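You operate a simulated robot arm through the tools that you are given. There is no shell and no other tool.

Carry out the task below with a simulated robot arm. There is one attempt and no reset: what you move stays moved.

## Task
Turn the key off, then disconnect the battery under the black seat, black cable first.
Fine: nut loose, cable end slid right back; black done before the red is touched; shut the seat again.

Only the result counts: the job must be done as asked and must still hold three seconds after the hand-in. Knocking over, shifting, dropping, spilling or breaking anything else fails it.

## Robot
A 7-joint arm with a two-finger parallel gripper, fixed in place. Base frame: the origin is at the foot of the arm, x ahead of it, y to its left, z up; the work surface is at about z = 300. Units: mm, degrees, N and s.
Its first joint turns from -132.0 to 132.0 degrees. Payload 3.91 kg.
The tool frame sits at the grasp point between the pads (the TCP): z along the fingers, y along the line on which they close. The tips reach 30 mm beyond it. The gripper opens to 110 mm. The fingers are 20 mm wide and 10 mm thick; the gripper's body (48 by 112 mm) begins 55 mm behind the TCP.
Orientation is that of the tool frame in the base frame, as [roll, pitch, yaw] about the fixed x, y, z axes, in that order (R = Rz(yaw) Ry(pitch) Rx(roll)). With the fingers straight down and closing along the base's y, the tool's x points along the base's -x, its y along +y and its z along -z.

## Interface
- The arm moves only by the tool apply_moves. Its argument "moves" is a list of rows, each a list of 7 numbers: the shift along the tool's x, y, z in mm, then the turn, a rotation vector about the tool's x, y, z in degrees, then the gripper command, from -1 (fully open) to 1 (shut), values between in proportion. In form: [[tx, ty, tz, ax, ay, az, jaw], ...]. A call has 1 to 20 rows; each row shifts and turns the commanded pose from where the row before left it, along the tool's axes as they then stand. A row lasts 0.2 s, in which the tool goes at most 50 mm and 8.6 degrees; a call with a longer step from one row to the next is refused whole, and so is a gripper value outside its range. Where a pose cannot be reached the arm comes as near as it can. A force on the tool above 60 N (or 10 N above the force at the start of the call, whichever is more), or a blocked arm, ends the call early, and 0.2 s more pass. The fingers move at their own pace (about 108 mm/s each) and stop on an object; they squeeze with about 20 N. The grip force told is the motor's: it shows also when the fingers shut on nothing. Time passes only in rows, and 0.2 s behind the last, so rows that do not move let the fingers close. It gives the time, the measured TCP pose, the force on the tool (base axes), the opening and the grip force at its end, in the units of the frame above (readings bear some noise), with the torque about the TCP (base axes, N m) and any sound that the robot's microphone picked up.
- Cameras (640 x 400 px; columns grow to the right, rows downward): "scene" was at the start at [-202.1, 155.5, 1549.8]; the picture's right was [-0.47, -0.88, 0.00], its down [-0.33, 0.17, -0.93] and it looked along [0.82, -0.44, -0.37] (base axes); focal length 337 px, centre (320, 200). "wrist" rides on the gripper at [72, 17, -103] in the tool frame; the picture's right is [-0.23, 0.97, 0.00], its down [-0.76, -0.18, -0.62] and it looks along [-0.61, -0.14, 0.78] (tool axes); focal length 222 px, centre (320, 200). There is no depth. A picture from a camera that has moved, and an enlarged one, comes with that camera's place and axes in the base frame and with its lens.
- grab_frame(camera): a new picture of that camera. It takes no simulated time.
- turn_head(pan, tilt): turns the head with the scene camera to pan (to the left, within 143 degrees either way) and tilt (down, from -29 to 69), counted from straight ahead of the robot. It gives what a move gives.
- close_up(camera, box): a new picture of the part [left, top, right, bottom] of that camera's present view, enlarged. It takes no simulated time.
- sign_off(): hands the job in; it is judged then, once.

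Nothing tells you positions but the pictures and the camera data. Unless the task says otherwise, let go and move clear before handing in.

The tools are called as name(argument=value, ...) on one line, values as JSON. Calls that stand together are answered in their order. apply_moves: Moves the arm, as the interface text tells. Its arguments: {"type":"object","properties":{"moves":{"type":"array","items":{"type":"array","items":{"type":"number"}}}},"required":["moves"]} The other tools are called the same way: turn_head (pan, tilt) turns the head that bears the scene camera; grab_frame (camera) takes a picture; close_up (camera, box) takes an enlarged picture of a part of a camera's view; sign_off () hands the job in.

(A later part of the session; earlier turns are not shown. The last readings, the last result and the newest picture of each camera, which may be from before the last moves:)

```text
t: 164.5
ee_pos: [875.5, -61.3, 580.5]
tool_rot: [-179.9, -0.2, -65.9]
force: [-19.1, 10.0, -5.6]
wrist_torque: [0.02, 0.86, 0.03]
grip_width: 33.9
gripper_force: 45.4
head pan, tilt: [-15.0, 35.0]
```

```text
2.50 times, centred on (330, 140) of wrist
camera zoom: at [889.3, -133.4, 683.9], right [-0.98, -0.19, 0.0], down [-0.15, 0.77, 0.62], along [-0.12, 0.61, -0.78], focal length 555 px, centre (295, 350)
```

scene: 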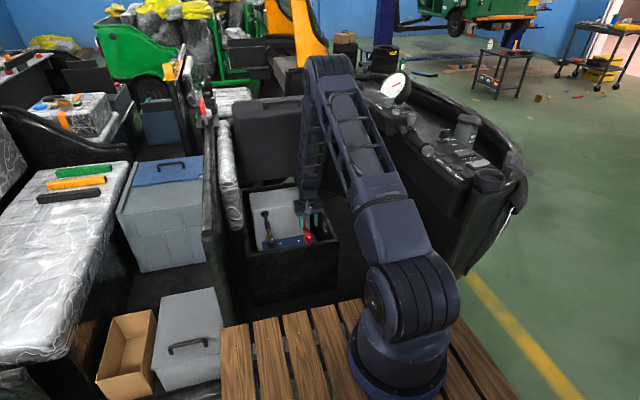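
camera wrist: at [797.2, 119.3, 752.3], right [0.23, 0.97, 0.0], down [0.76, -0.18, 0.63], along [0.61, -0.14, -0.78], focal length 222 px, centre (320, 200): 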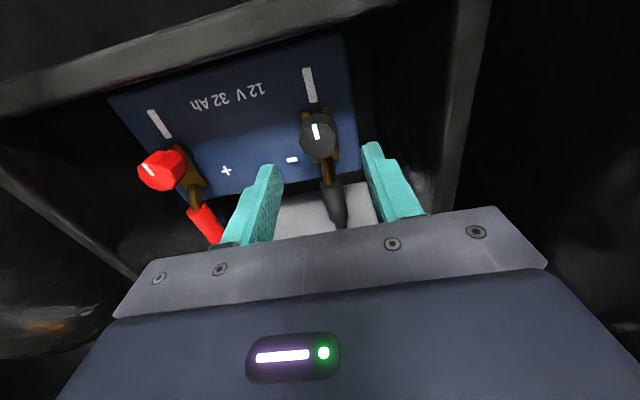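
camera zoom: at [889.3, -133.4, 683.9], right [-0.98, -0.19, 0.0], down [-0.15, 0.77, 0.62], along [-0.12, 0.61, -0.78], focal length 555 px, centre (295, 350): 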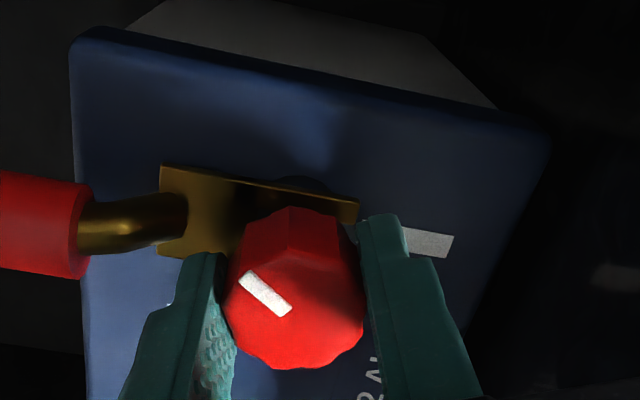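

apply_moves(moves=[[-1, 0.8, 0, 0, 0, -6, 1], [0, 0, 0, 0, 0, -6, 1], [0, 0, 0, 0, 0, -6, 1], [0, 0, 0, 0, 0, -6, 1]])

close_up(camera="wrist", box=[240, 60, 420, 220])

```text
t: 165.5
ee_pos: [876.2, -61.6, 582.6]
tool_rot: [-179.9, -0.5, -42.0]
force: [4.1, -1.1, 5.4]
wrist_torque: [-0.14, 0.52, -0.77]
grip_width: 33.3
gripper_force: 45.3
head pan, tilt: [-15.0, 35.0]
```

```text
2.50 times, centred on (330, 140) of wrist
camera zoom: at [918.1, -121.7, 685.2], right [-0.82, -0.57, 0.0], down [-0.45, 0.64, 0.62], along [-0.35, 0.51, -0.79], focal length 555 px, centre (295, 350)
```

zoom: 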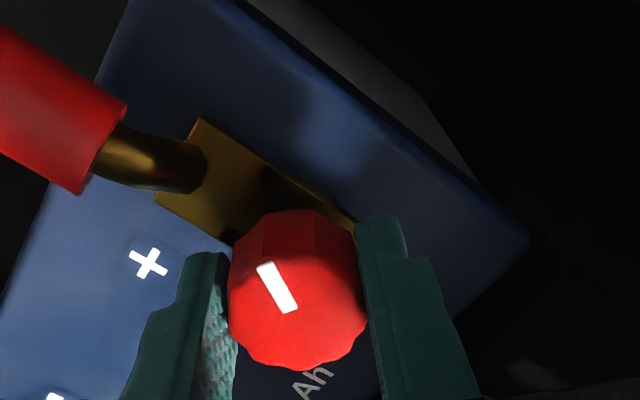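

The red nut is also at its loose stop (torque up, knob slipping). I let go, rise and turn back to neutral.

apply_moves(moves=[[0, 0, 0, 0, 0, 3, 1], [0, 0, 0, 0, 0, 0, 0.5], [0, 0, 0, 0, 0, 0, 0.1], [0, 0, 0, 0, 0, 0, 0.1], [0, 0, -20, 0, 0, 0, 0.1], [0, 0, -40, 0, 0, 0, 0.1], [0, 0, -40, 0, 0, 0, 0.1], [0, 0, -40, 0, 0, 0, 0.1]])

apply_moves(moves=[[0, 0, 0, 0, 0, 8, 0.1], [0, 0, 0, 0, 0, 8, 0.1], [0, 0, 0, 0, 0, 8, 0.1], [0, 0, 0, 0, 0, 8, 0.1], [0, 0, 0, 0, 0, 8, 0.1], [0, 0, 0, 0, 0, 8, 0.1], [0, 0, 0, 0, 0, 8, 0.1], [0, 0, 0, 0, 0, 8, 0.1], [0, 0, 0, 0, 0, 8, 0.1], [0, 0, 0, 0, 0, 8, 0.1], [0, 0, 0, 0, 0, 8, 0.1], [0, 0, 0, 0, 0, 8, 0.1], [0, 0, 0, 0, 0, 8, 0.1], [0, 0, 0, 0, 0, 8, 0.1], [0, 0, 0, 0, 0, 8, 0.1], [0, 0, 0, 0, 0, 8, 0.1], [0, 0, 0, 0, 0, 7, 0.1]])

close_up(camera="wrist", box=[180, 0, 440, 220])

```text
t: 167.3
ee_pos: [873.9, -59.6, 720.2]
tool_rot: [-180.0, -0.4, -45.0]
force: [0.3, 1.2, -0.8]
wrist_torque: [0.03, 0.01, 0.0]
grip_width: 49.6
gripper_force: 0.0
head pan, tilt: [-15.0, 35.0]
```

```text
t: 170.9
ee_pos: [874.5, -60.2, 721.7]
tool_rot: [-179.9, 0.4, 179.9]
force: [-0.2, -0.6, 0.2]
wrist_torque: [-0.01, 0.02, 0.0]
grip_width: 49.7
gripper_force: 0.0
head pan, tilt: [-15.0, 35.0]
```

```text
1.82 times, centred on (310, 110) of wrist
camera zoom: at [801.6, -43.0, 823.4], right [0.23, 0.97, 0.0], down [0.76, -0.18, 0.63], along [0.61, -0.15, -0.78], focal length 404 px, centre (338, 364)
```

zoom: 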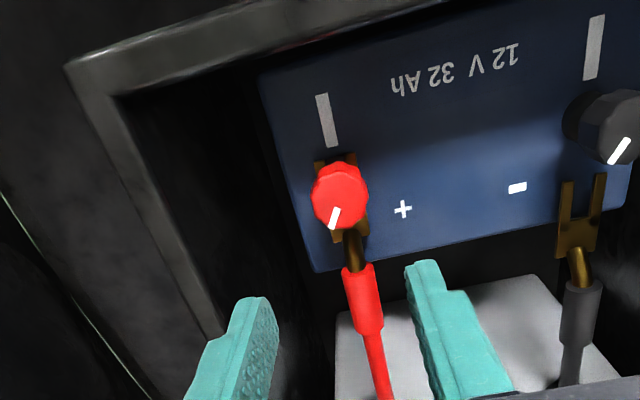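

Red tick has turned as well. Now the red sleeve at about [958, −61, 548].

apply_moves(moves=[[-42, -0.5, 0, 0, 0, 0, 0.1], [-41, -0.5, 0, 0, 0, 0, 0.1], [0, 0, 40, 0, 0, 0, 0.1], [0, 0, 40, 0, 0, 0, 0.1], [0, 0, 40, 0, 0, 0, 0.1], [0, 0, 12, 0, 0, 0, 0.1]])

close_up(camera="wrist", box=[220, 40, 440, 220])

```text
t: 172.3
ee_pos: [957.8, -61.5, 590.1]
tool_rot: [-179.8, 0.3, -180.0]
force: [0.6, 0.9, 0.8]
wrist_torque: [-0.01, 0.0, 0.01]
grip_width: 49.2
gripper_force: 0.1
head pan, tilt: [-15.0, 35.0]
```

```text
2.22 times, centred on (330, 130) of wrist
camera zoom: at [885.2, -44.6, 692.5], right [0.23, 0.97, 0.0], down [0.76, -0.18, 0.63], along [0.61, -0.14, -0.78], focal length 494 px, centre (298, 356)
```

zoom: 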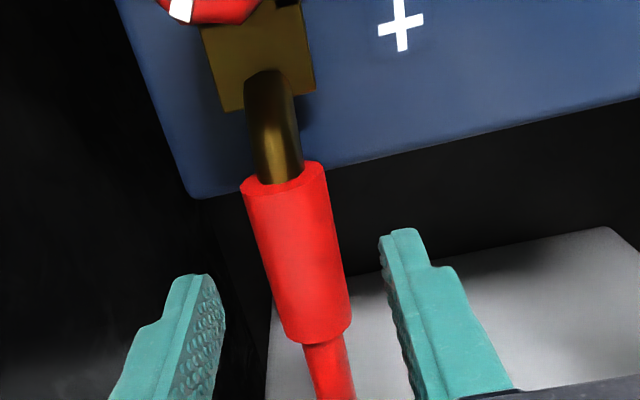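

apply_moves(moves=[[0, 1.5, 15, 0, 0, 0, 0.1], [0, 0, 13, 0, 0, 0, 0.1], [0, 0, 0, 0, 0, 0, 0.5], [0, 0, 0, 0, 0, 0, 1], [0, 0, 0, 0, 0, 0, 1]])

apply_moves(moves=[[-5, 0, 0, 0, 0, 0, 1], [-5, 0, 0, 0, 0, 0, 1], [-5, 0, 0, 0, 0, 0, 1], [-6, 0, 0, 0, 0, 0, 1], [-6, 0, 0, 0, 0, 0, 1], [-6, 0, 0, 0, 0, 0, 1], [0, 0, 0, 0, 0, 0, 1]])

close_up(camera="wrist", box=[220, 20, 440, 220])

```text
t: 173.5
ee_pos: [957.6, -59.5, 563.2]
tool_rot: [-179.8, 0.3, -179.9]
force: [1.0, 3.5, -1.9]
wrist_torque: [0.04, -0.18, 0.06]
grip_width: 23.6
gripper_force: 45.4
head pan, tilt: [-15.0, 35.0]
```

```text
t: 175.1
ee_pos: [990.9, -59.2, 562.7]
tool_rot: [-179.9, 0.3, 180.0]
force: [0.0, 8.4, 14.7]
wrist_torque: [0.05, 0.66, -0.01]
grip_width: 23.3
gripper_force: 44.5
head pan, tilt: [-15.0, 35.0]
```

```text
2.00 times, centred on (330, 120) of wrist
camera zoom: at [918.5, -42.9, 664.7], right [0.23, 0.97, 0.0], down [0.76, -0.18, 0.63], along [0.61, -0.14, -0.78], focal length 444 px, centre (300, 360)
```

zoom: 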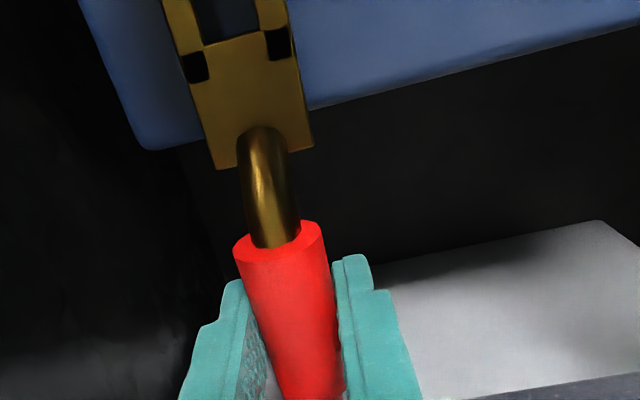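

The red end slides too. I take it to its stop.

apply_moves(moves=[[-6, 0, -0.5, 0, 0, 0, 1], [-6, 0, 0, 0, 0, 0, 1], [-6, 0, 0, 0, 0, 0, 1], [0, 0, 0, 0, 0, 0, 1]])

apply_moves(moves=[[-2.5, 0, 0, 0, 0, 0, 1], [0, 0, 0, 0, 0, 0, 1]])

close_up(camera="wrist", box=[200, 0, 440, 220])

```text
t: 176.1
ee_pos: [1007.1, -59.8, 562.5]
tool_rot: [-179.8, 0.2, 179.9]
force: [-12.9, 5.9, 16.6]
wrist_torque: [0.04, 0.28, 0.02]
grip_width: 23.8
gripper_force: 44.7
head pan, tilt: [-15.0, 35.0]
```

```text
t: 176.7
ee_pos: [1009.3, -59.9, 561.9]
tool_rot: [-179.8, 0.1, 180.0]
force: [-31.9, 6.9, 12.8]
wrist_torque: [0.05, 0.31, 0.02]
grip_width: 23.8
gripper_force: 45.4
head pan, tilt: [-15.0, 35.0]
```

```text
1.82 times, centred on (320, 110) of wrist
camera zoom: at [937.1, -42.9, 664.2], right [0.23, 0.97, 0.0], down [0.76, -0.18, 0.63], along [0.61, -0.14, -0.78], focal length 404 px, centre (320, 364)
```

zoom: 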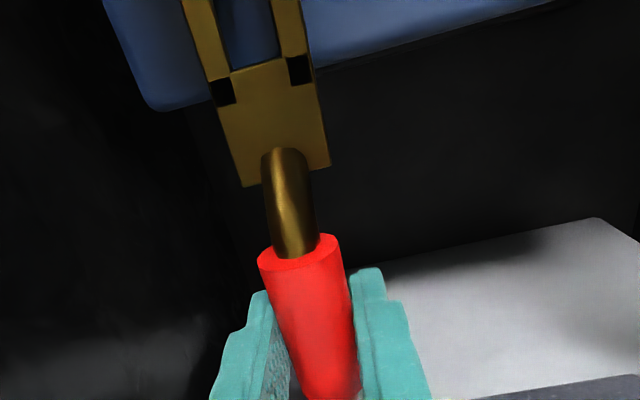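

The red end is at its stop as well. I relax, release, rise and look at both.

apply_moves(moves=[[1.5, 0, 0, 0, 0, 0, 1], [0, 0, 0, 0, 0, 0, 0.6], [0, 0, 0, 0, 0, 0, 0.1], [0, 0, 0, 0, 0, 0, 0.1], [0, 0, -20, 0, 0, 0, 0.1], [0, 0, -40, 0, 0, 0, 0.1], [0, 0, -40, 0, 0, 0, 0.1], [0, 0, -40, 0, 0, 0, 0.1], [25, 0, -20, 0, 0, 0, 0.1], [40, 20, -20, 0, 0, 0, 0.1], [40, 20, -20, 0, 0, 0, 0.1], [20, 20, -20, 0, 0, 0, 0.1]])

close_up(camera="wrist", box=[180, 0, 460, 220])

close_up(camera="scene", box=[230, 170, 330, 260])

grab_frame(camera="scene")

```text
t: 179.3
ee_pos: [884.0, -1.0, 779.4]
tool_rot: [-179.7, 0.3, 179.9]
force: [-0.4, -0.9, -0.5]
wrist_torque: [0.02, -0.01, -0.05]
grip_width: 49.5
gripper_force: 0.1
head pan, tilt: [-15.0, 35.0]
```

```text
1.82 times, centred on (320, 110) of wrist
camera zoom: at [810.9, 16.4, 883.3], right [0.23, 0.97, 0.0], down [0.76, -0.18, 0.63], along [0.61, -0.15, -0.78], focal length 404 px, centre (320, 364)
```

zoom: 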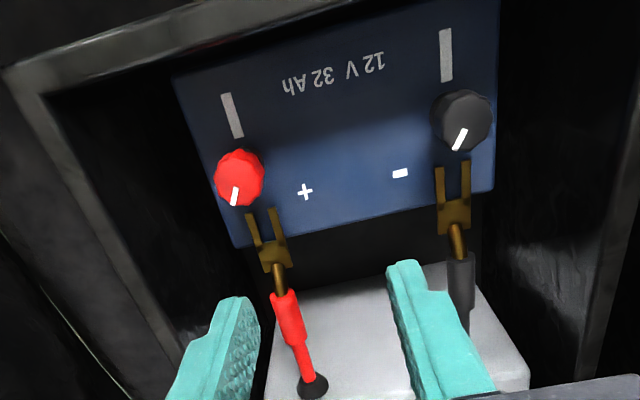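

```text
4.44 times, centred on (280, 215) of scene
camera zoom: at [-198.7, 176.1, 1528.7], right [-0.26, -0.97, 0.0], down [-0.55, 0.15, -0.82], along [0.79, -0.21, -0.57], focal length 1498 px, centre (498, 133)
```

zoom: 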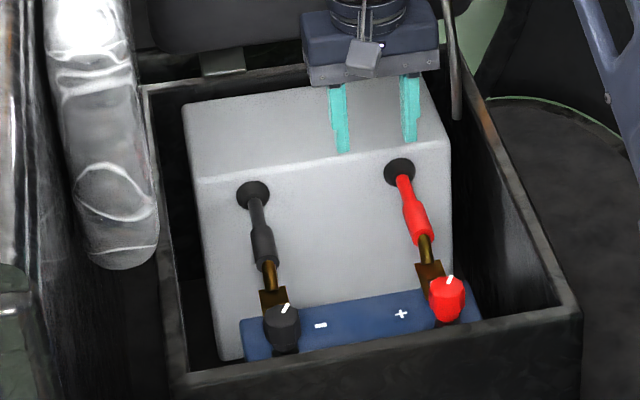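

```text
taken
```

scene: 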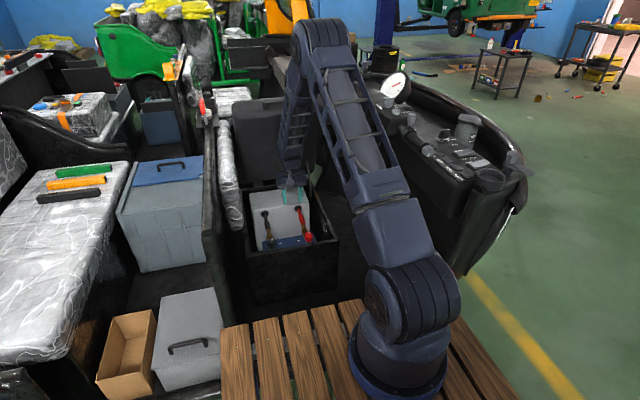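

Both nuts are loose and both fork ends are fully back. Now I shut the seat: back up, take the earlier leaning orientation, and regrip the handle leg to lower the lid under control.

apply_moves(moves=[[2.4, -10.1, -41.5, 0, 0, 0, 0.1], [2.4, -10.1, -41.5, 0, 0, 0, 0.1], [2.4, -10.1, -41.5, 0, 0, 0, 0.1], [2.4, -10.1, -41.5, 0, 0, 0, 0.1], [2.4, -10.1, -41.5, 0, 0, 0, 0.1], [2.4, -10.1, -41.5, 0, 0, 0, 0.1], [2.4, -10.1, -41.5, 0, 0, 0, 0.1], [2.4, -10.1, -41.5, 0, 0, 0, 0.1], [2.4, -10.1, -41.5, 0, 0, 0, 0.1], [2.4, -10.1, -41.5, 0, 0, 0, 0.1], [0, 0, 0, -4.11, 3.2, 5.26, 0.1], [0, 0, 0, -4.11, 3.2, 5.26, 0.1], [0, 0, 0, -4.11, 3.2, 5.26, 0.1], [0, 0, 0, -4.11, 3.2, 5.26, 0.1], [0, 0, 0, -4.11, 3.2, 5.26, 0.1], [0, 0, 0, -4.11, 3.2, 5.26, 0.1], [0, 0, 0, -4.11, 3.2, 5.26, 0.1]])

grab_frame(camera="scene")

grab_frame(camera="wrist")

```text
t: 182.9
ee_pos: [858.5, -99.3, 1196.8]
tool_rot: [158.5, -29.1, 147.6]
force: [0.4, 0.1, -0.7]
wrist_torque: [0.0, 0.02, -0.03]
grip_width: 49.6
gripper_force: 0.0
head pan, tilt: [-15.0, 35.0]
```

```text
taken
```

scene: 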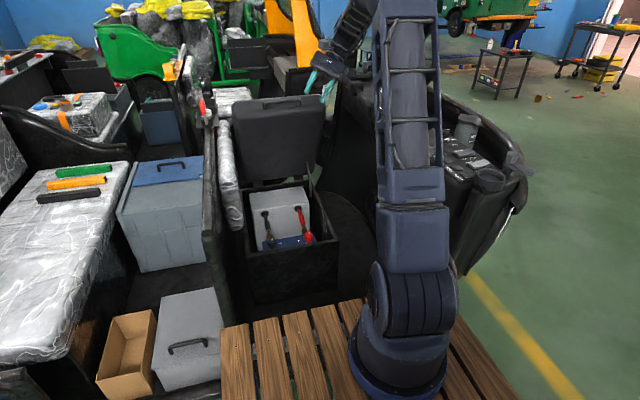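

```text
taken
camera wrist: at [834.9, -110.4, 1320.9], right [0.8, 0.57, 0.2], down [0.56, -0.82, 0.08], along [0.21, 0.05, -0.98], focal length 222 px, centre (320, 200)
```

wrist: 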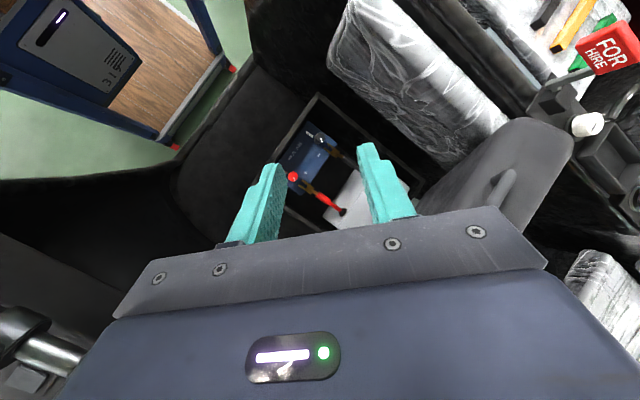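

apply_moves(moves=[[-32.7, 18.4, -8.2, 0, 0, 0, 0.1], [-32.7, 18.4, -8.2, 0, 0, 0, 0.1], [-32.7, 18.4, -8.2, 0, 0, 0, 0.1], [-32.7, 18.4, -8.2, 0, 0, 0, 0.1], [-32.7, 18.4, -8.2, 0, 0, 0, 0.1], [-32.7, 18.4, -8.2, 0, 0, 0, 0.1]])

close_up(camera="wrist", box=[200, 0, 460, 220])

close_up(camera="scene", box=[230, 40, 350, 130])

```text
t: 184.3
ee_pos: [1083.7, -142.9, 1178.0]
tool_rot: [158.6, -29.1, 147.6]
force: [-1.0, -0.8, 1.1]
wrist_torque: [-0.06, -0.05, -0.06]
grip_width: 49.7
gripper_force: 0.2
head pan, tilt: [-15.0, 35.0]
```

```text
1.82 times, centred on (330, 110) of wrist
camera zoom: at [1060.0, -154.4, 1300.8], right [0.8, 0.57, 0.2], down [0.56, -0.82, 0.08], along [0.21, 0.05, -0.98], focal length 404 px, centre (302, 364)
```

zoom: 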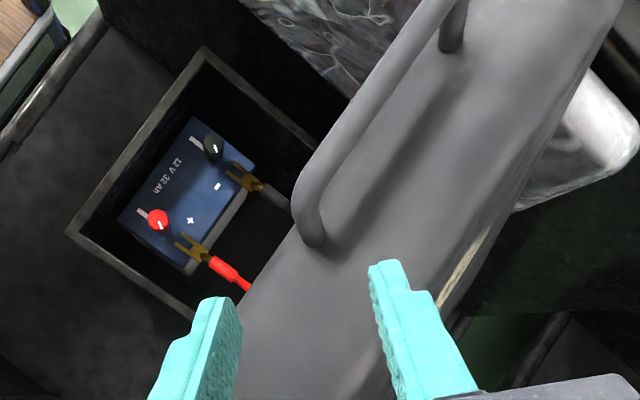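

```text
4.44 times, centred on (290, 85) of scene
camera zoom: at [-199.5, 176.2, 1528.5], right [-0.26, -0.97, 0.0], down [-0.55, 0.15, -0.82], along [0.79, -0.21, -0.57], focal length 1498 px, centre (453, 711)
```

zoom: 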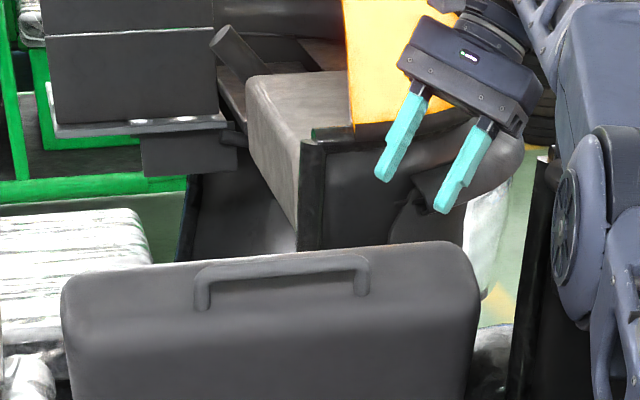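

The handle leg is between the fingers' lines. I approach along the tool axis.

apply_moves(moves=[[0, 0, 25, 0, 0, 0, 0.1], [0, 0, 25, 0, 0, 0, 0.1], [0, 0, 15, 0, 0, 0, 0.1]])

close_up(camera="wrist", box=[200, 40, 440, 230])

```text
t: 185.1
ee_pos: [1070.9, -105.9, 1124.2]
tool_rot: [158.5, -29.1, 147.7]
force: [-0.5, 0.0, -0.4]
wrist_torque: [-0.01, 0.0, 0.02]
grip_width: 49.5
gripper_force: 0.2
head pan, tilt: [-15.0, 35.0]
```

```text
2.11 times, centred on (320, 135) of wrist
camera zoom: at [1048.0, -116.9, 1248.4], right [0.8, 0.57, 0.2], down [0.56, -0.82, 0.08], along [0.21, 0.05, -0.98], focal length 468 px, centre (320, 337)
```

zoom: 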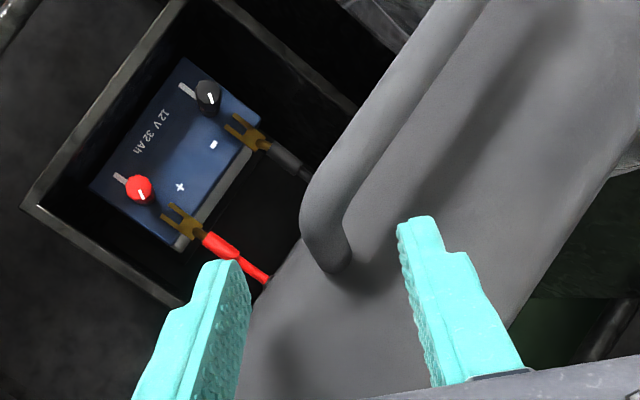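

apply_moves(moves=[[0, 0, 10, 0, 0, 0, 0.1], [0, 0, 9, 0, 0, 0, 0.1], [0, 0, 0, 0, 0, 0, 0.5], [0, 0, 0, 0, 0, 0, 1], [0, 0, 0, 0, 0, 0, 1]])

close_up(camera="wrist", box=[200, 40, 440, 230])

```text
t: 186.3
ee_pos: [1068.1, -95.8, 1109.3]
tool_rot: [158.5, -29.1, 147.8]
force: [3.8, 10.3, -1.1]
wrist_torque: [0.04, -0.05, -0.27]
grip_width: 14.7
gripper_force: 45.2
head pan, tilt: [-15.0, 35.0]
```

```text
2.11 times, centred on (320, 135) of wrist
camera zoom: at [1044.6, -106.1, 1232.8], right [0.8, 0.57, 0.2], down [0.56, -0.82, 0.08], along [0.21, 0.05, -0.98], focal length 468 px, centre (320, 337)
```

zoom: 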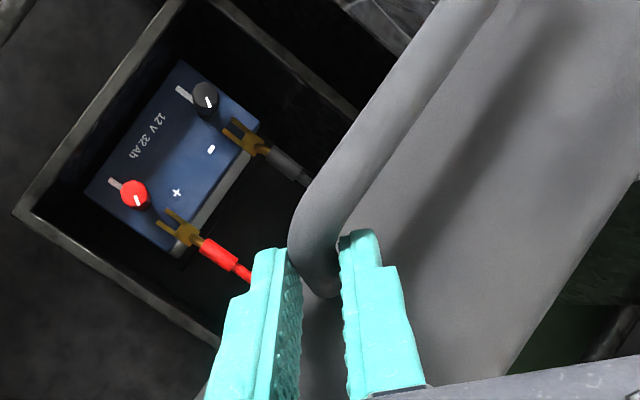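

Gripped cleanly. Now I lower the lid along the same arc, in small steps.

apply_moves(moves=[[9.0, -13.9, 9.7, -0.94, -1.37, -1.11, 1], [9.0, -13.9, 9.7, -0.94, -1.37, -1.11, 1], [9.0, -13.9, 9.7, -0.94, -1.37, -1.11, 1], [0, 0, 0, 0, 0, 0, 1]])

grab_frame(camera="scene")

```text
t: 187.3
ee_pos: [1016.7, -94.6, 1082.5]
tool_rot: [155.1, -24.0, 149.2]
force: [4.5, 13.3, -4.6]
wrist_torque: [0.36, 0.26, -0.31]
grip_width: 14.5
gripper_force: 45.2
head pan, tilt: [-15.0, 35.0]
```

```text
taken
```

scene: 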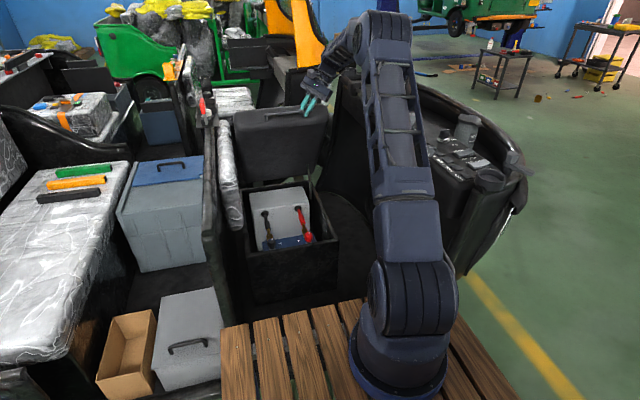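

apply_moves(moves=[[9.3, -13.4, 10.1, -0.94, -1.37, -1.11, 1], [9.0, -13.9, 9.7, -0.94, -1.37, -1.11, 1], [9.0, -13.9, 9.7, -0.94, -1.37, -1.11, 1], [9.0, -13.9, 9.7, -0.94, -1.37, -1.11, 1], [0, 0, 0, 0, 0, 0, 1]])

apply_moves(moves=[[9.0, -13.9, 9.7, -0.94, -1.37, -1.11, 1], [9.0, -13.9, 9.7, -0.94, -1.37, -1.11, 1], [9.0, -13.9, 9.7, -0.94, -1.37, -1.11, 1], [9.0, -13.9, 9.7, -0.94, -1.37, -1.11, 1], [0, 0, 0, 0, 0, 0, 1]])

```text
t: 188.5
ee_pos: [954.5, -93.7, 1040.8]
tool_rot: [150.7, -17.1, 150.7]
force: [10.0, 11.1, -10.2]
wrist_torque: [0.22, 0.08, -0.29]
grip_width: 14.6
gripper_force: 44.9
head pan, tilt: [-15.0, 35.0]
```

```text
t: 189.7
ee_pos: [895.6, -95.5, 989.4]
tool_rot: [146.7, -10.1, 151.7]
force: [16.9, 15.4, -15.3]
wrist_torque: [0.1, -0.15, -0.48]
grip_width: 14.2
gripper_force: 44.8
head pan, tilt: [-15.0, 35.0]
```

apply_moves(moves=[[8.3, -13.3, 11.3, -0.94, -1.37, -1.11, 1], [9.0, -13.9, 9.7, -0.94, -1.37, -1.11, 1], [9.0, -13.9, 9.7, -0.94, -1.37, -1.11, 1], [9.0, -13.9, 9.7, -0.94, -1.37, -1.11, 1], [0, 0, 0, 0, 0, 0, 1]])

apply_moves(moves=[[8.9, -13.9, 9.9, -0.94, -1.37, -1.11, 1], [8.9, -13.9, 9.9, -0.94, -1.37, -1.11, 1], [8.9, -13.9, 9.9, -0.94, -1.37, -1.11, 1], [8.9, -13.9, 9.9, -0.94, -1.37, -1.11, 1], [0, 0, 0, 0, 0, 0, 1]])

grab_frame(camera="scene")

```text
t: 190.9
ee_pos: [846.5, -95.8, 931.0]
tool_rot: [142.9, -2.9, 152.2]
force: [8.9, -3.5, -8.0]
wrist_torque: [0.09, 0.16, -0.02]
grip_width: 14.5
gripper_force: 44.7
head pan, tilt: [-15.0, 35.0]
```

```text
t: 192.1
ee_pos: [807.3, -94.8, 865.2]
tool_rot: [139.1, 3.9, 152.1]
force: [3.3, -13.5, -5.3]
wrist_torque: [0.17, 0.67, 0.7]
grip_width: 14.5
gripper_force: 45.1
head pan, tilt: [-15.0, 35.0]
```

```text
taken
```

scene: 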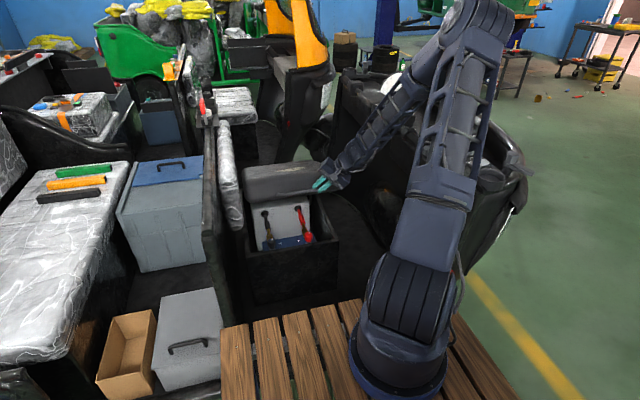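

close_up(camera="scene", box=[300, 0, 540, 230])

grab_frame(camera="wrist")

```text
1.74 times, centred on (420, 115) of scene
camera zoom: at [-198.7, 175.7, 1528.7], right [-0.26, -0.97, 0.0], down [-0.55, 0.15, -0.82], along [0.79, -0.21, -0.57], focal length 586 px, centre (146, 348)
```

zoom: 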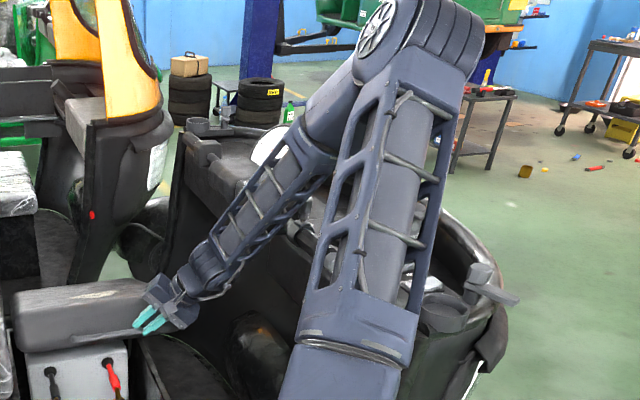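

```text
taken
camera wrist: at [711.1, -107.2, 947.8], right [0.5, 0.57, 0.65], down [0.4, -0.82, 0.41], along [0.77, 0.05, -0.64], focal length 222 px, centre (320, 200)
```

wrist: 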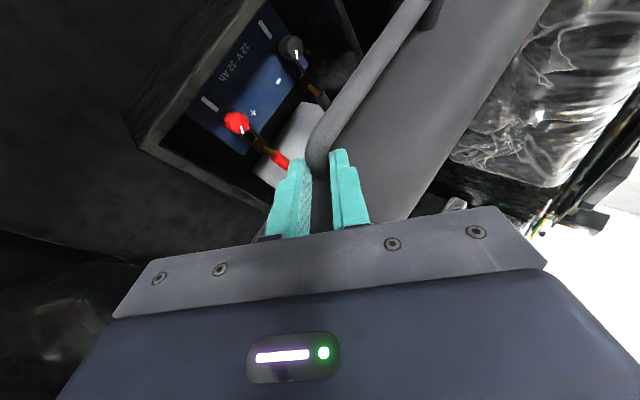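

The elbow leans right now; there is still room to the handlebar, so I continue in short steps and keep watching.

apply_moves(moves=[[8.5, -14.5, 9.4, -0.94, -1.37, -1.11, 1], [8.9, -13.9, 9.9, -0.94, -1.37, -1.11, 1], [8.9, -13.9, 9.9, -0.94, -1.37, -1.11, 1], [0, 0, 0, 0, 0, 0, 1]])

close_up(camera="scene", box=[240, 0, 540, 280])

```text
t: 193.1
ee_pos: [782.8, -95.9, 811.0]
tool_rot: [136.3, 9.4, 151.9]
force: [-3.6, -11.6, -1.3]
wrist_torque: [-0.35, -0.23, -0.25]
grip_width: 14.3
gripper_force: 44.8
head pan, tilt: [-15.0, 35.0]
```

```text
1.43 times, centred on (390, 140) of scene
camera zoom: at [-199.1, 175.9, 1528.6], right [-0.26, -0.97, 0.0], down [-0.55, 0.15, -0.82], along [0.79, -0.21, -0.57], focal length 482 px, centre (220, 286)
```

zoom: 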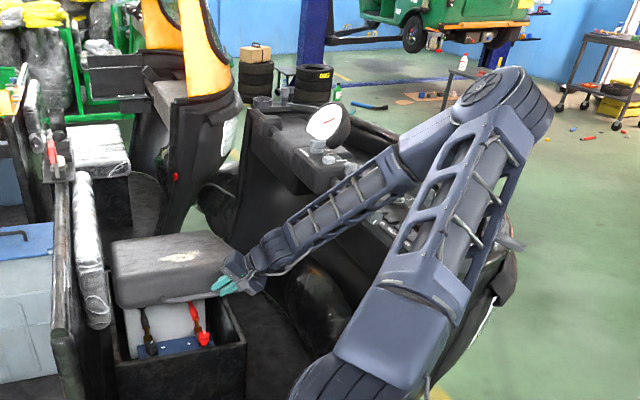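

The elbow is swinging right over the dash, which I don't like for the last part. The hinge appears to hold by friction, so I'll test letting go here, opening just a little with the fingers still caging the leg.

apply_moves(moves=[[0, 0, 0, 0, 0, 0, 0.6], [0, 0, 0, 0, 0, 0, 0.6], [0, 0, 0, 0, 0, 0, 0.6]])

close_up(camera="wrist", box=[200, 40, 440, 230])

```text
t: 193.9
ee_pos: [782.1, -96.0, 811.7]
tool_rot: [136.3, 9.3, 151.9]
force: [-1.1, -0.8, -1.8]
wrist_torque: [-0.02, 0.01, 0.03]
grip_width: 23.0
gripper_force: 1.4
head pan, tilt: [-15.0, 35.0]
```

```text
2.11 times, centred on (320, 135) of wrist
camera zoom: at [678.8, -107.3, 885.1], right [0.43, 0.57, 0.7], down [0.35, -0.82, 0.45], along [0.83, 0.05, -0.56], focal length 468 px, centre (320, 337)
```

zoom: 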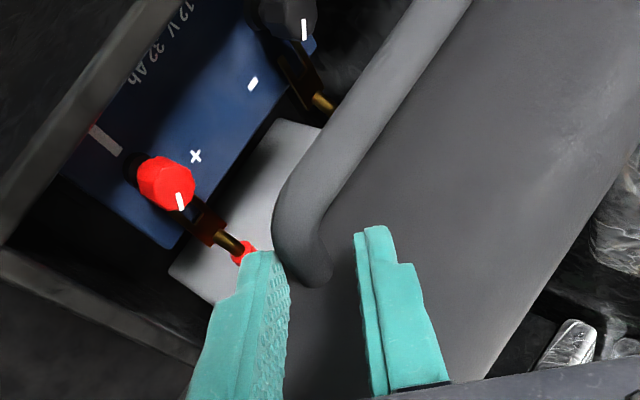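

apply_moves(moves=[[0, 0, 0, 0, 0, 0, 0.35], [0, 0, 0, 0, 0, 0, 0.35], [0, 0, 0, 0, 0, 0, 0.35], [0, 0, 0, 0, 0, 0, 0.35]])

close_up(camera="wrist", box=[200, 40, 440, 230])

```text
t: 194.9
ee_pos: [781.7, -93.9, 812.6]
tool_rot: [136.3, 9.3, 152.0]
force: [-16.5, 1.4, 4.3]
wrist_torque: [0.18, 0.01, 0.44]
grip_width: 35.1
gripper_force: 0.1
head pan, tilt: [-15.0, 35.0]
```

```text
2.11 times, centred on (320, 135) of wrist
camera zoom: at [678.1, -107.1, 885.3], right [0.43, 0.57, 0.7], down [0.35, -0.82, 0.45], along [0.83, 0.06, -0.56], focal length 468 px, centre (320, 337)
```

zoom: 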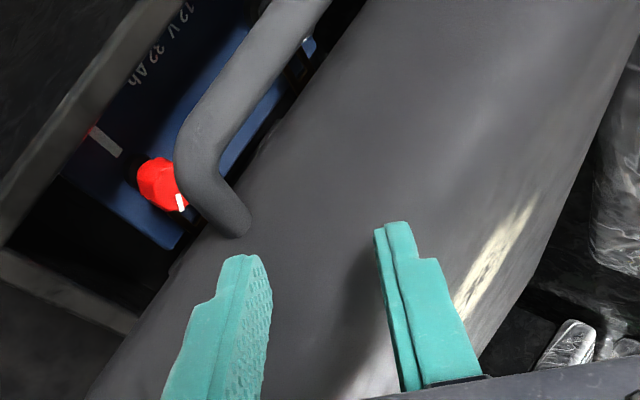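

close_up(camera="scene", box=[230, 120, 400, 280])

grab_frame(camera="wrist")

```text
2.50 times, centred on (315, 200) of scene
camera zoom: at [-199.5, 176.2, 1528.5], right [-0.26, -0.97, 0.0], down [-0.55, 0.15, -0.82], along [0.79, -0.21, -0.57], focal length 843 px, centre (332, 200)
```

zoom: 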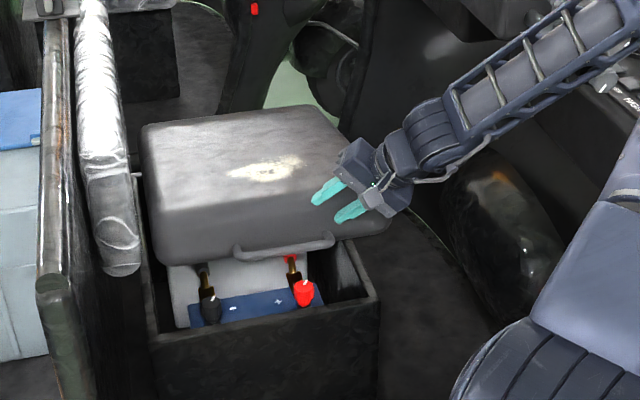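

```text
taken
camera wrist: at [678.1, -107.1, 885.3], right [0.43, 0.57, 0.7], down [0.35, -0.82, 0.45], along [0.83, 0.06, -0.56], focal length 222 px, centre (320, 200)
```

wrist: 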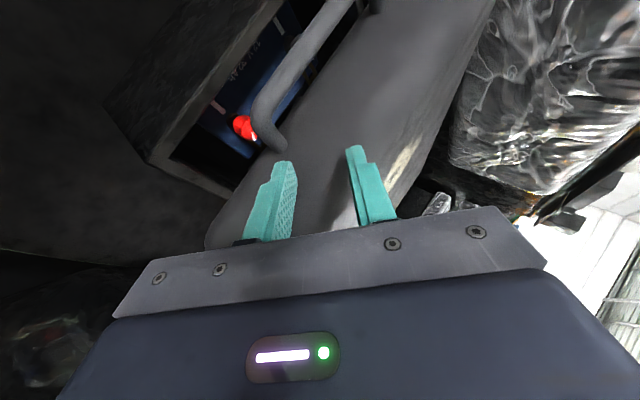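

The lid has sunk by several centimetres and the leg slipped past the lower fingertip. I wait a moment, without moving, to see whether it is still sinking.

apply_moves(moves=[[0, 0, 0, 0, 0, 0, 0.35], [0, 0, 0, 0, 0, 0, 0.35]])

close_up(camera="scene", box=[230, 120, 400, 280])

```text
t: 195.5
ee_pos: [781.6, -94.2, 811.9]
tool_rot: [136.2, 9.3, 151.9]
force: [-19.6, 1.9, 5.1]
wrist_torque: [0.16, 0.0, 0.55]
grip_width: 35.4
gripper_force: 0.1
head pan, tilt: [-15.0, 35.0]
```

```text
2.50 times, centred on (315, 200) of scene
camera zoom: at [-199.6, 176.2, 1528.5], right [-0.26, -0.97, 0.0], down [-0.55, 0.15, -0.82], along [0.79, -0.21, -0.57], focal length 843 px, centre (332, 200)
```

zoom: 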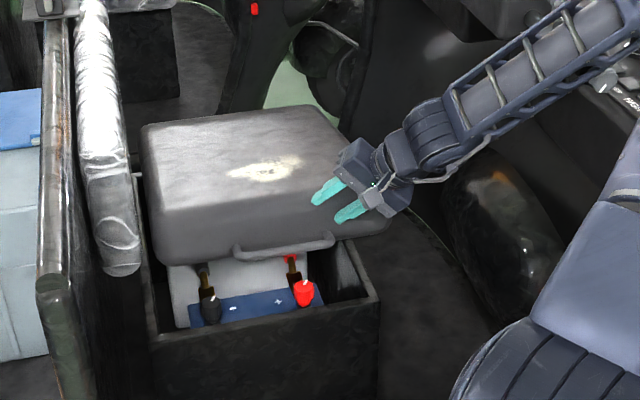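

It is still now, held by the fingertips pressing on its front face. The lid is light, so I can ease it down by keeping that gentle press and following the arc, in small steps, watching the elbow.

apply_moves(moves=[[4.4, -7.2, 5.4, 0, 0, 0, 0.35], [4.4, -7.2, 5.4, 0, 0, 0, 0.35], [0, 0, 0, 0, 0, 0, 0.35]])

close_up(camera="scene", box=[230, 0, 550, 280])

grab_frame(camera="wrist")

```text
t: 196.3
ee_pos: [775.1, -87.7, 803.0]
tool_rot: [136.3, 10.2, 152.4]
force: [-1.1, 0.2, -0.2]
wrist_torque: [0.02, -0.02, -0.04]
grip_width: 37.6
gripper_force: 1.8
head pan, tilt: [-15.0, 35.0]
```

```text
1.43 times, centred on (390, 140) of scene
camera zoom: at [-203.5, 182.8, 1527.1], right [-0.26, -0.97, 0.0], down [-0.55, 0.14, -0.82], along [0.79, -0.21, -0.57], focal length 482 px, centre (220, 286)
```

zoom: 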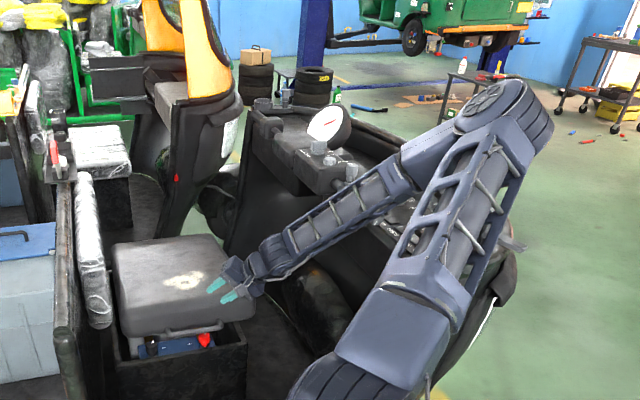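

```text
taken
camera wrist: at [671.6, -99.8, 874.9], right [0.42, 0.58, 0.7], down [0.35, -0.82, 0.46], along [0.84, 0.06, -0.54], focal length 222 px, centre (320, 200)
```

wrist: 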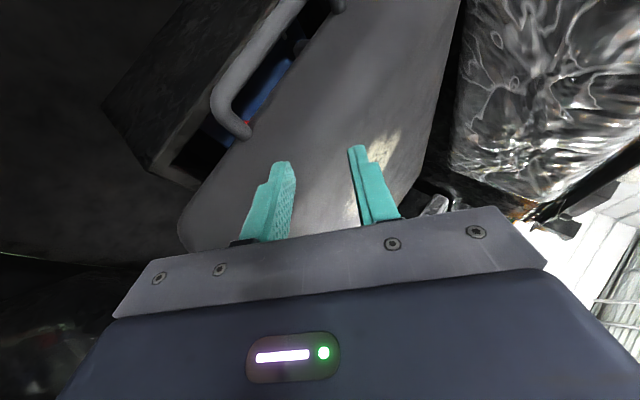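

The measured pose is about 10 mm off what I commanded and the head shifted slightly, so an arm link is probably leaning on something, likely the handlebar. I back up at once.

apply_moves(moves=[[-4.4, 7.2, -5.4, 0, 0, 0, 0.35], [-4.4, 7.2, -5.4, 0, 0, 0, 0.35], [0, 0, -10, 0, 0, 0, 0.35]])

close_up(camera="scene", box=[230, 0, 550, 280])

close_up(camera="scene", box=[360, 60, 520, 200])

```text
t: 197.1
ee_pos: [776.5, -103.4, 818.4]
tool_rot: [136.3, 9.3, 151.8]
force: [0.0, -0.2, 1.5]
wrist_torque: [-0.02, 0.02, 0.0]
grip_width: 35.8
gripper_force: 0.0
head pan, tilt: [-15.0, 35.0]
```

```text
1.43 times, centred on (390, 140) of scene
camera zoom: at [-199.0, 176.1, 1528.6], right [-0.26, -0.97, 0.0], down [-0.55, 0.15, -0.82], along [0.79, -0.21, -0.57], focal length 482 px, centre (220, 286)
```

zoom: 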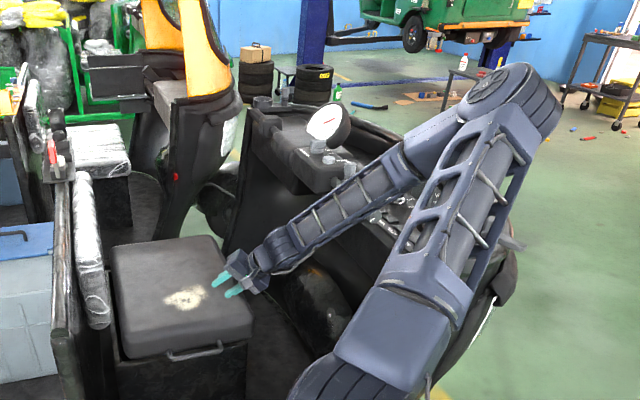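

```text
2.86 times, centred on (440, 130) of scene
camera zoom: at [-199.0, 176.1, 1528.6], right [-0.26, -0.97, 0.0], down [-0.55, 0.15, -0.82], along [0.79, -0.21, -0.57], focal length 963 px, centre (-23, 400)
```

zoom: 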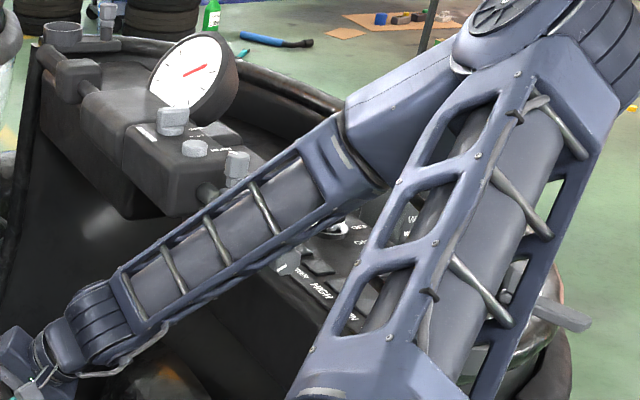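

The lid has closed and the arm is free again. I'll raise the tool up and to the left, away from the dash, to let the elbow come up.

apply_moves(moves=[[-2, 20, -16, 0, 0, 0, 0.35], [-2, 24.6, -18, 0, 0, 0, 0.35], [-2, 24.6, -18, 0, 0, 0, 0.35], [-2, 24.6, -18, 0, 0, 0, 0.35], [-2, 24.6, -18, 0, 0, 0, 0.35]])

grab_frame(camera="scene")

```text
t: 198.3
ee_pos: [776.5, -73.4, 963.9]
tool_rot: [136.3, 9.3, 151.9]
force: [-0.4, -0.1, -0.8]
wrist_torque: [0.04, 0.03, 0.0]
grip_width: 35.5
gripper_force: 0.1
head pan, tilt: [-15.0, 35.0]
```

```text
taken
```

scene: 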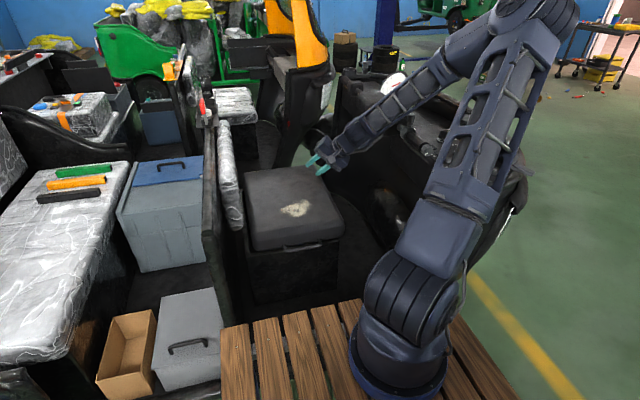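

apply_moves(moves=[[-2, 27, -20, 0, 0, 0, 0], [-2, 27, -20, 0, 0, 0, 0], [-2, 27, -20, 0, 0, 0, 0], [-2, 27, -20, 0, 0, 0, 0], [-2, 27, -20, 0, 0, 0, 0], [-2, 27, -20, 0, 0, 0, 0], [-2, 27, -20, 0, 0, 0, 0]])

grab_frame(camera="scene")

close_up(camera="scene", box=[220, 140, 360, 300])

```text
t: 199.9
ee_pos: [775.0, -27.6, 1196.6]
tool_rot: [136.1, 9.2, 151.9]
force: [0.3, 0.1, -0.9]
wrist_torque: [0.05, 0.03, 0.05]
grip_width: 55.0
gripper_force: 0.1
head pan, tilt: [-15.0, 35.0]
```

```text
taken
```

scene: 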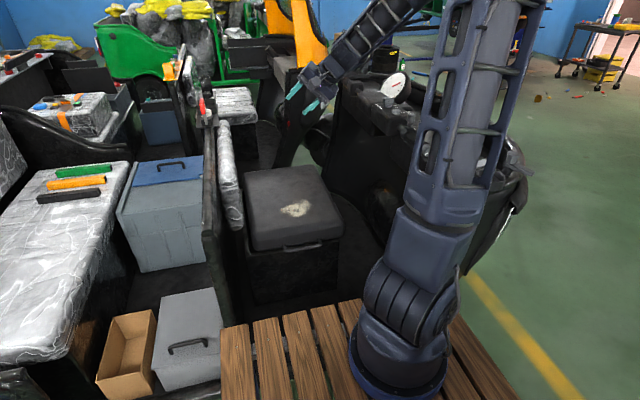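

```text
2.50 times, centred on (290, 220) of scene
camera zoom: at [-198.7, 175.7, 1528.7], right [-0.26, -0.97, 0.0], down [-0.55, 0.15, -0.82], along [0.79, -0.21, -0.57], focal length 843 px, centre (395, 150)
```

zoom: 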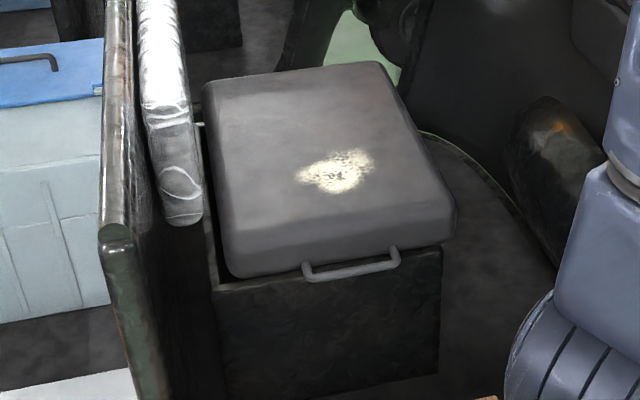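

close_up(camera="scene", box=[260, 210, 380, 290])

close_up(camera="scene", box=[360, 60, 520, 200])

```text
5.00 times, centred on (320, 250) of scene
camera zoom: at [-198.7, 175.7, 1528.7], right [-0.26, -0.97, 0.0], down [-0.55, 0.15, -0.82], along [0.79, -0.21, -0.57], focal length 1686 px, centre (320, -50)
```

zoom: 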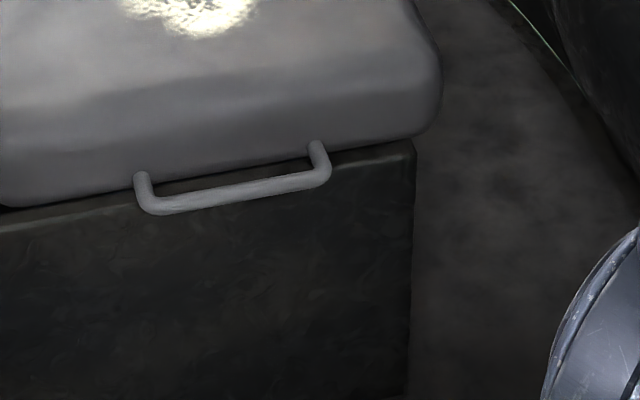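

```text
2.86 times, centred on (440, 130) of scene
camera zoom: at [-198.7, 175.7, 1528.7], right [-0.26, -0.97, 0.0], down [-0.55, 0.15, -0.82], along [0.79, -0.21, -0.57], focal length 963 px, centre (-23, 400)
```

zoom: 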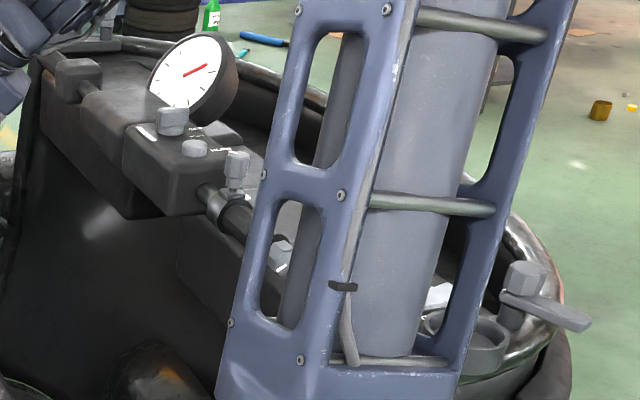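

The seat handle is exactly where it was before opening, so the lid is fully shut. I'll bring the tool to neutral and move back to check the dashboard for any disturbance.

apply_moves(moves=[[0, 0, 0, 5.77, 2.76, -3.29, 0], [0, 0, 0, 5.77, 2.76, -3.29, 0], [0, 0, 0, 5.77, 2.76, -3.29, 0], [0, 0, 0, 5.77, 2.76, -3.29, 0], [0, 0, 0, 5.77, 2.76, -3.29, 0], [0, 0, 0, 5.77, 2.76, -3.29, 0], [0, 0, 0, 5.77, 2.76, -3.29, 0], [25, -20, -20, 0, 0, 0, 0], [35, -30, -20, 0, 0, 0, 0], [35, -30, -20, 0, 0, 0, 0], [35, -30, -20, 0, 0, 0, 0], [35, -30, -20, 0, 0, 0, 0], [20, -30, 0, 0, 0, 0, 0], [0, -30, 0, 0, 0, 0, 0]])

grab_frame(camera="scene")

grab_frame(camera="wrist")

```text
refused: row 9 steps farther than a row can; nothing moved
```

```text
taken
```

scene: 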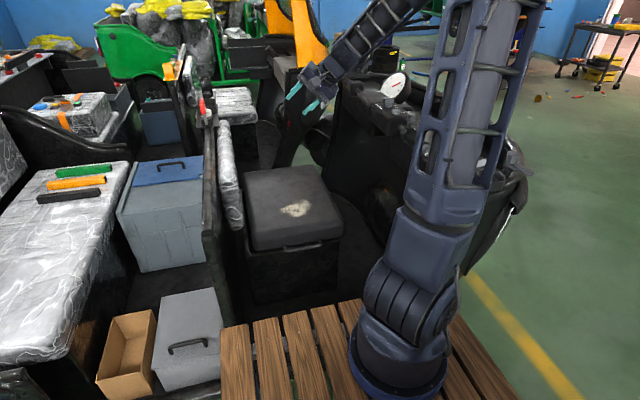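

```text
taken
camera wrist: at [671.8, -39.6, 1268.7], right [0.43, 0.57, 0.7], down [0.35, -0.82, 0.45], along [0.83, 0.05, -0.56], focal length 222 px, centre (320, 200)
```

wrist: 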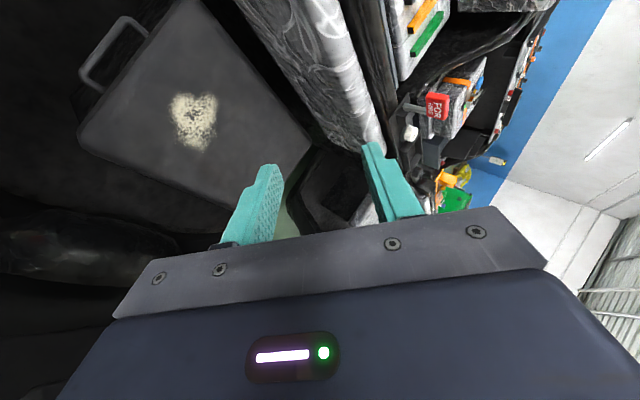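

apply_moves(moves=[[0, 0, 0, 5.77, 2.76, -3.29, 0], [0, 0, 0, 5.77, 2.76, -3.29, 0], [0, 0, 0, 5.77, 2.76, -3.29, 0], [0, 0, 0, 5.77, 2.76, -3.29, 0], [0, 0, 0, 5.77, 2.76, -3.29, 0], [0, 0, 0, 5.77, 2.76, -3.29, 0], [0, 0, 0, 5.77, 2.76, -3.29, 0], [25, -20, -20, 0, 0, 0, 0], [30, -25, -20, 0, 0, 0, 0], [30, -25, -20, 0, 0, 0, 0], [30, -25, -20, 0, 0, 0, 0], [30, -25, -20, 0, 0, 0, 0], [30, -30, 0, 0, 0, 0, 0], [30, -30, 0, 0, 0, 0, 0], [0, -35, 0, 0, 0, 0, 0], [0, -35, 0, 0, 0, 0, 0]])

grab_frame(camera="scene")

grab_frame(camera="wrist")

close_up(camera="wrist", box=[80, 0, 360, 230])

```text
t: 203.3
ee_pos: [569.5, -276.3, 1295.9]
tool_rot: [179.8, 0.1, -180.0]
force: [0.2, -0.4, 0.4]
wrist_torque: [0.0, -0.01, -0.02]
grip_width: 54.9
gripper_force: 0.1
head pan, tilt: [-15.0, 35.0]
```

```text
taken
```

scene: 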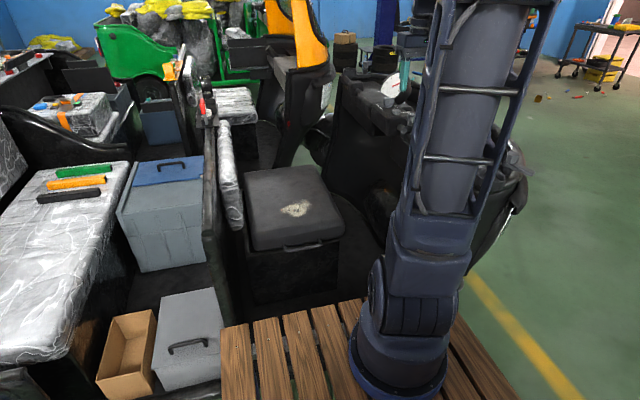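

```text
taken
camera wrist: at [497.2, -259.8, 1398.9], right [0.23, 0.97, 0.0], down [0.76, -0.18, 0.62], along [0.61, -0.14, -0.78], focal length 222 px, centre (320, 200)
```

wrist: 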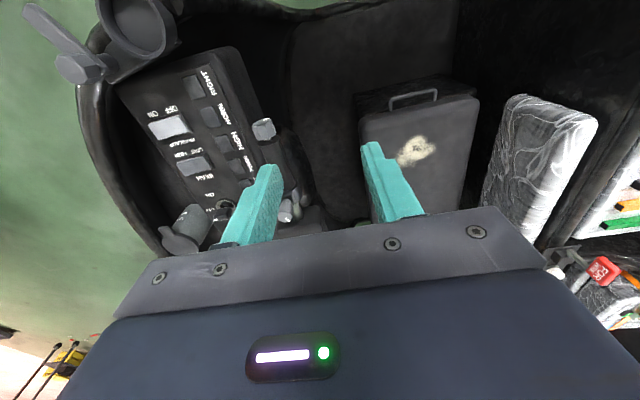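

```text
1.74 times, centred on (220, 115) of wrist
camera zoom: at [497.2, -259.8, 1398.9], right [0.23, 0.97, 0.0], down [0.76, -0.18, 0.62], along [0.61, -0.14, -0.78], focal length 386 px, centre (494, 348)
```

zoom: 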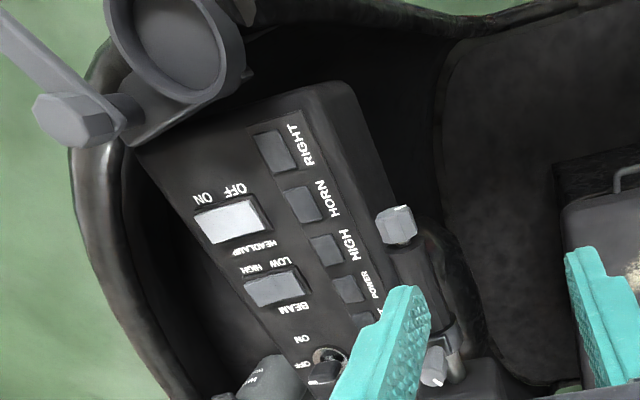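

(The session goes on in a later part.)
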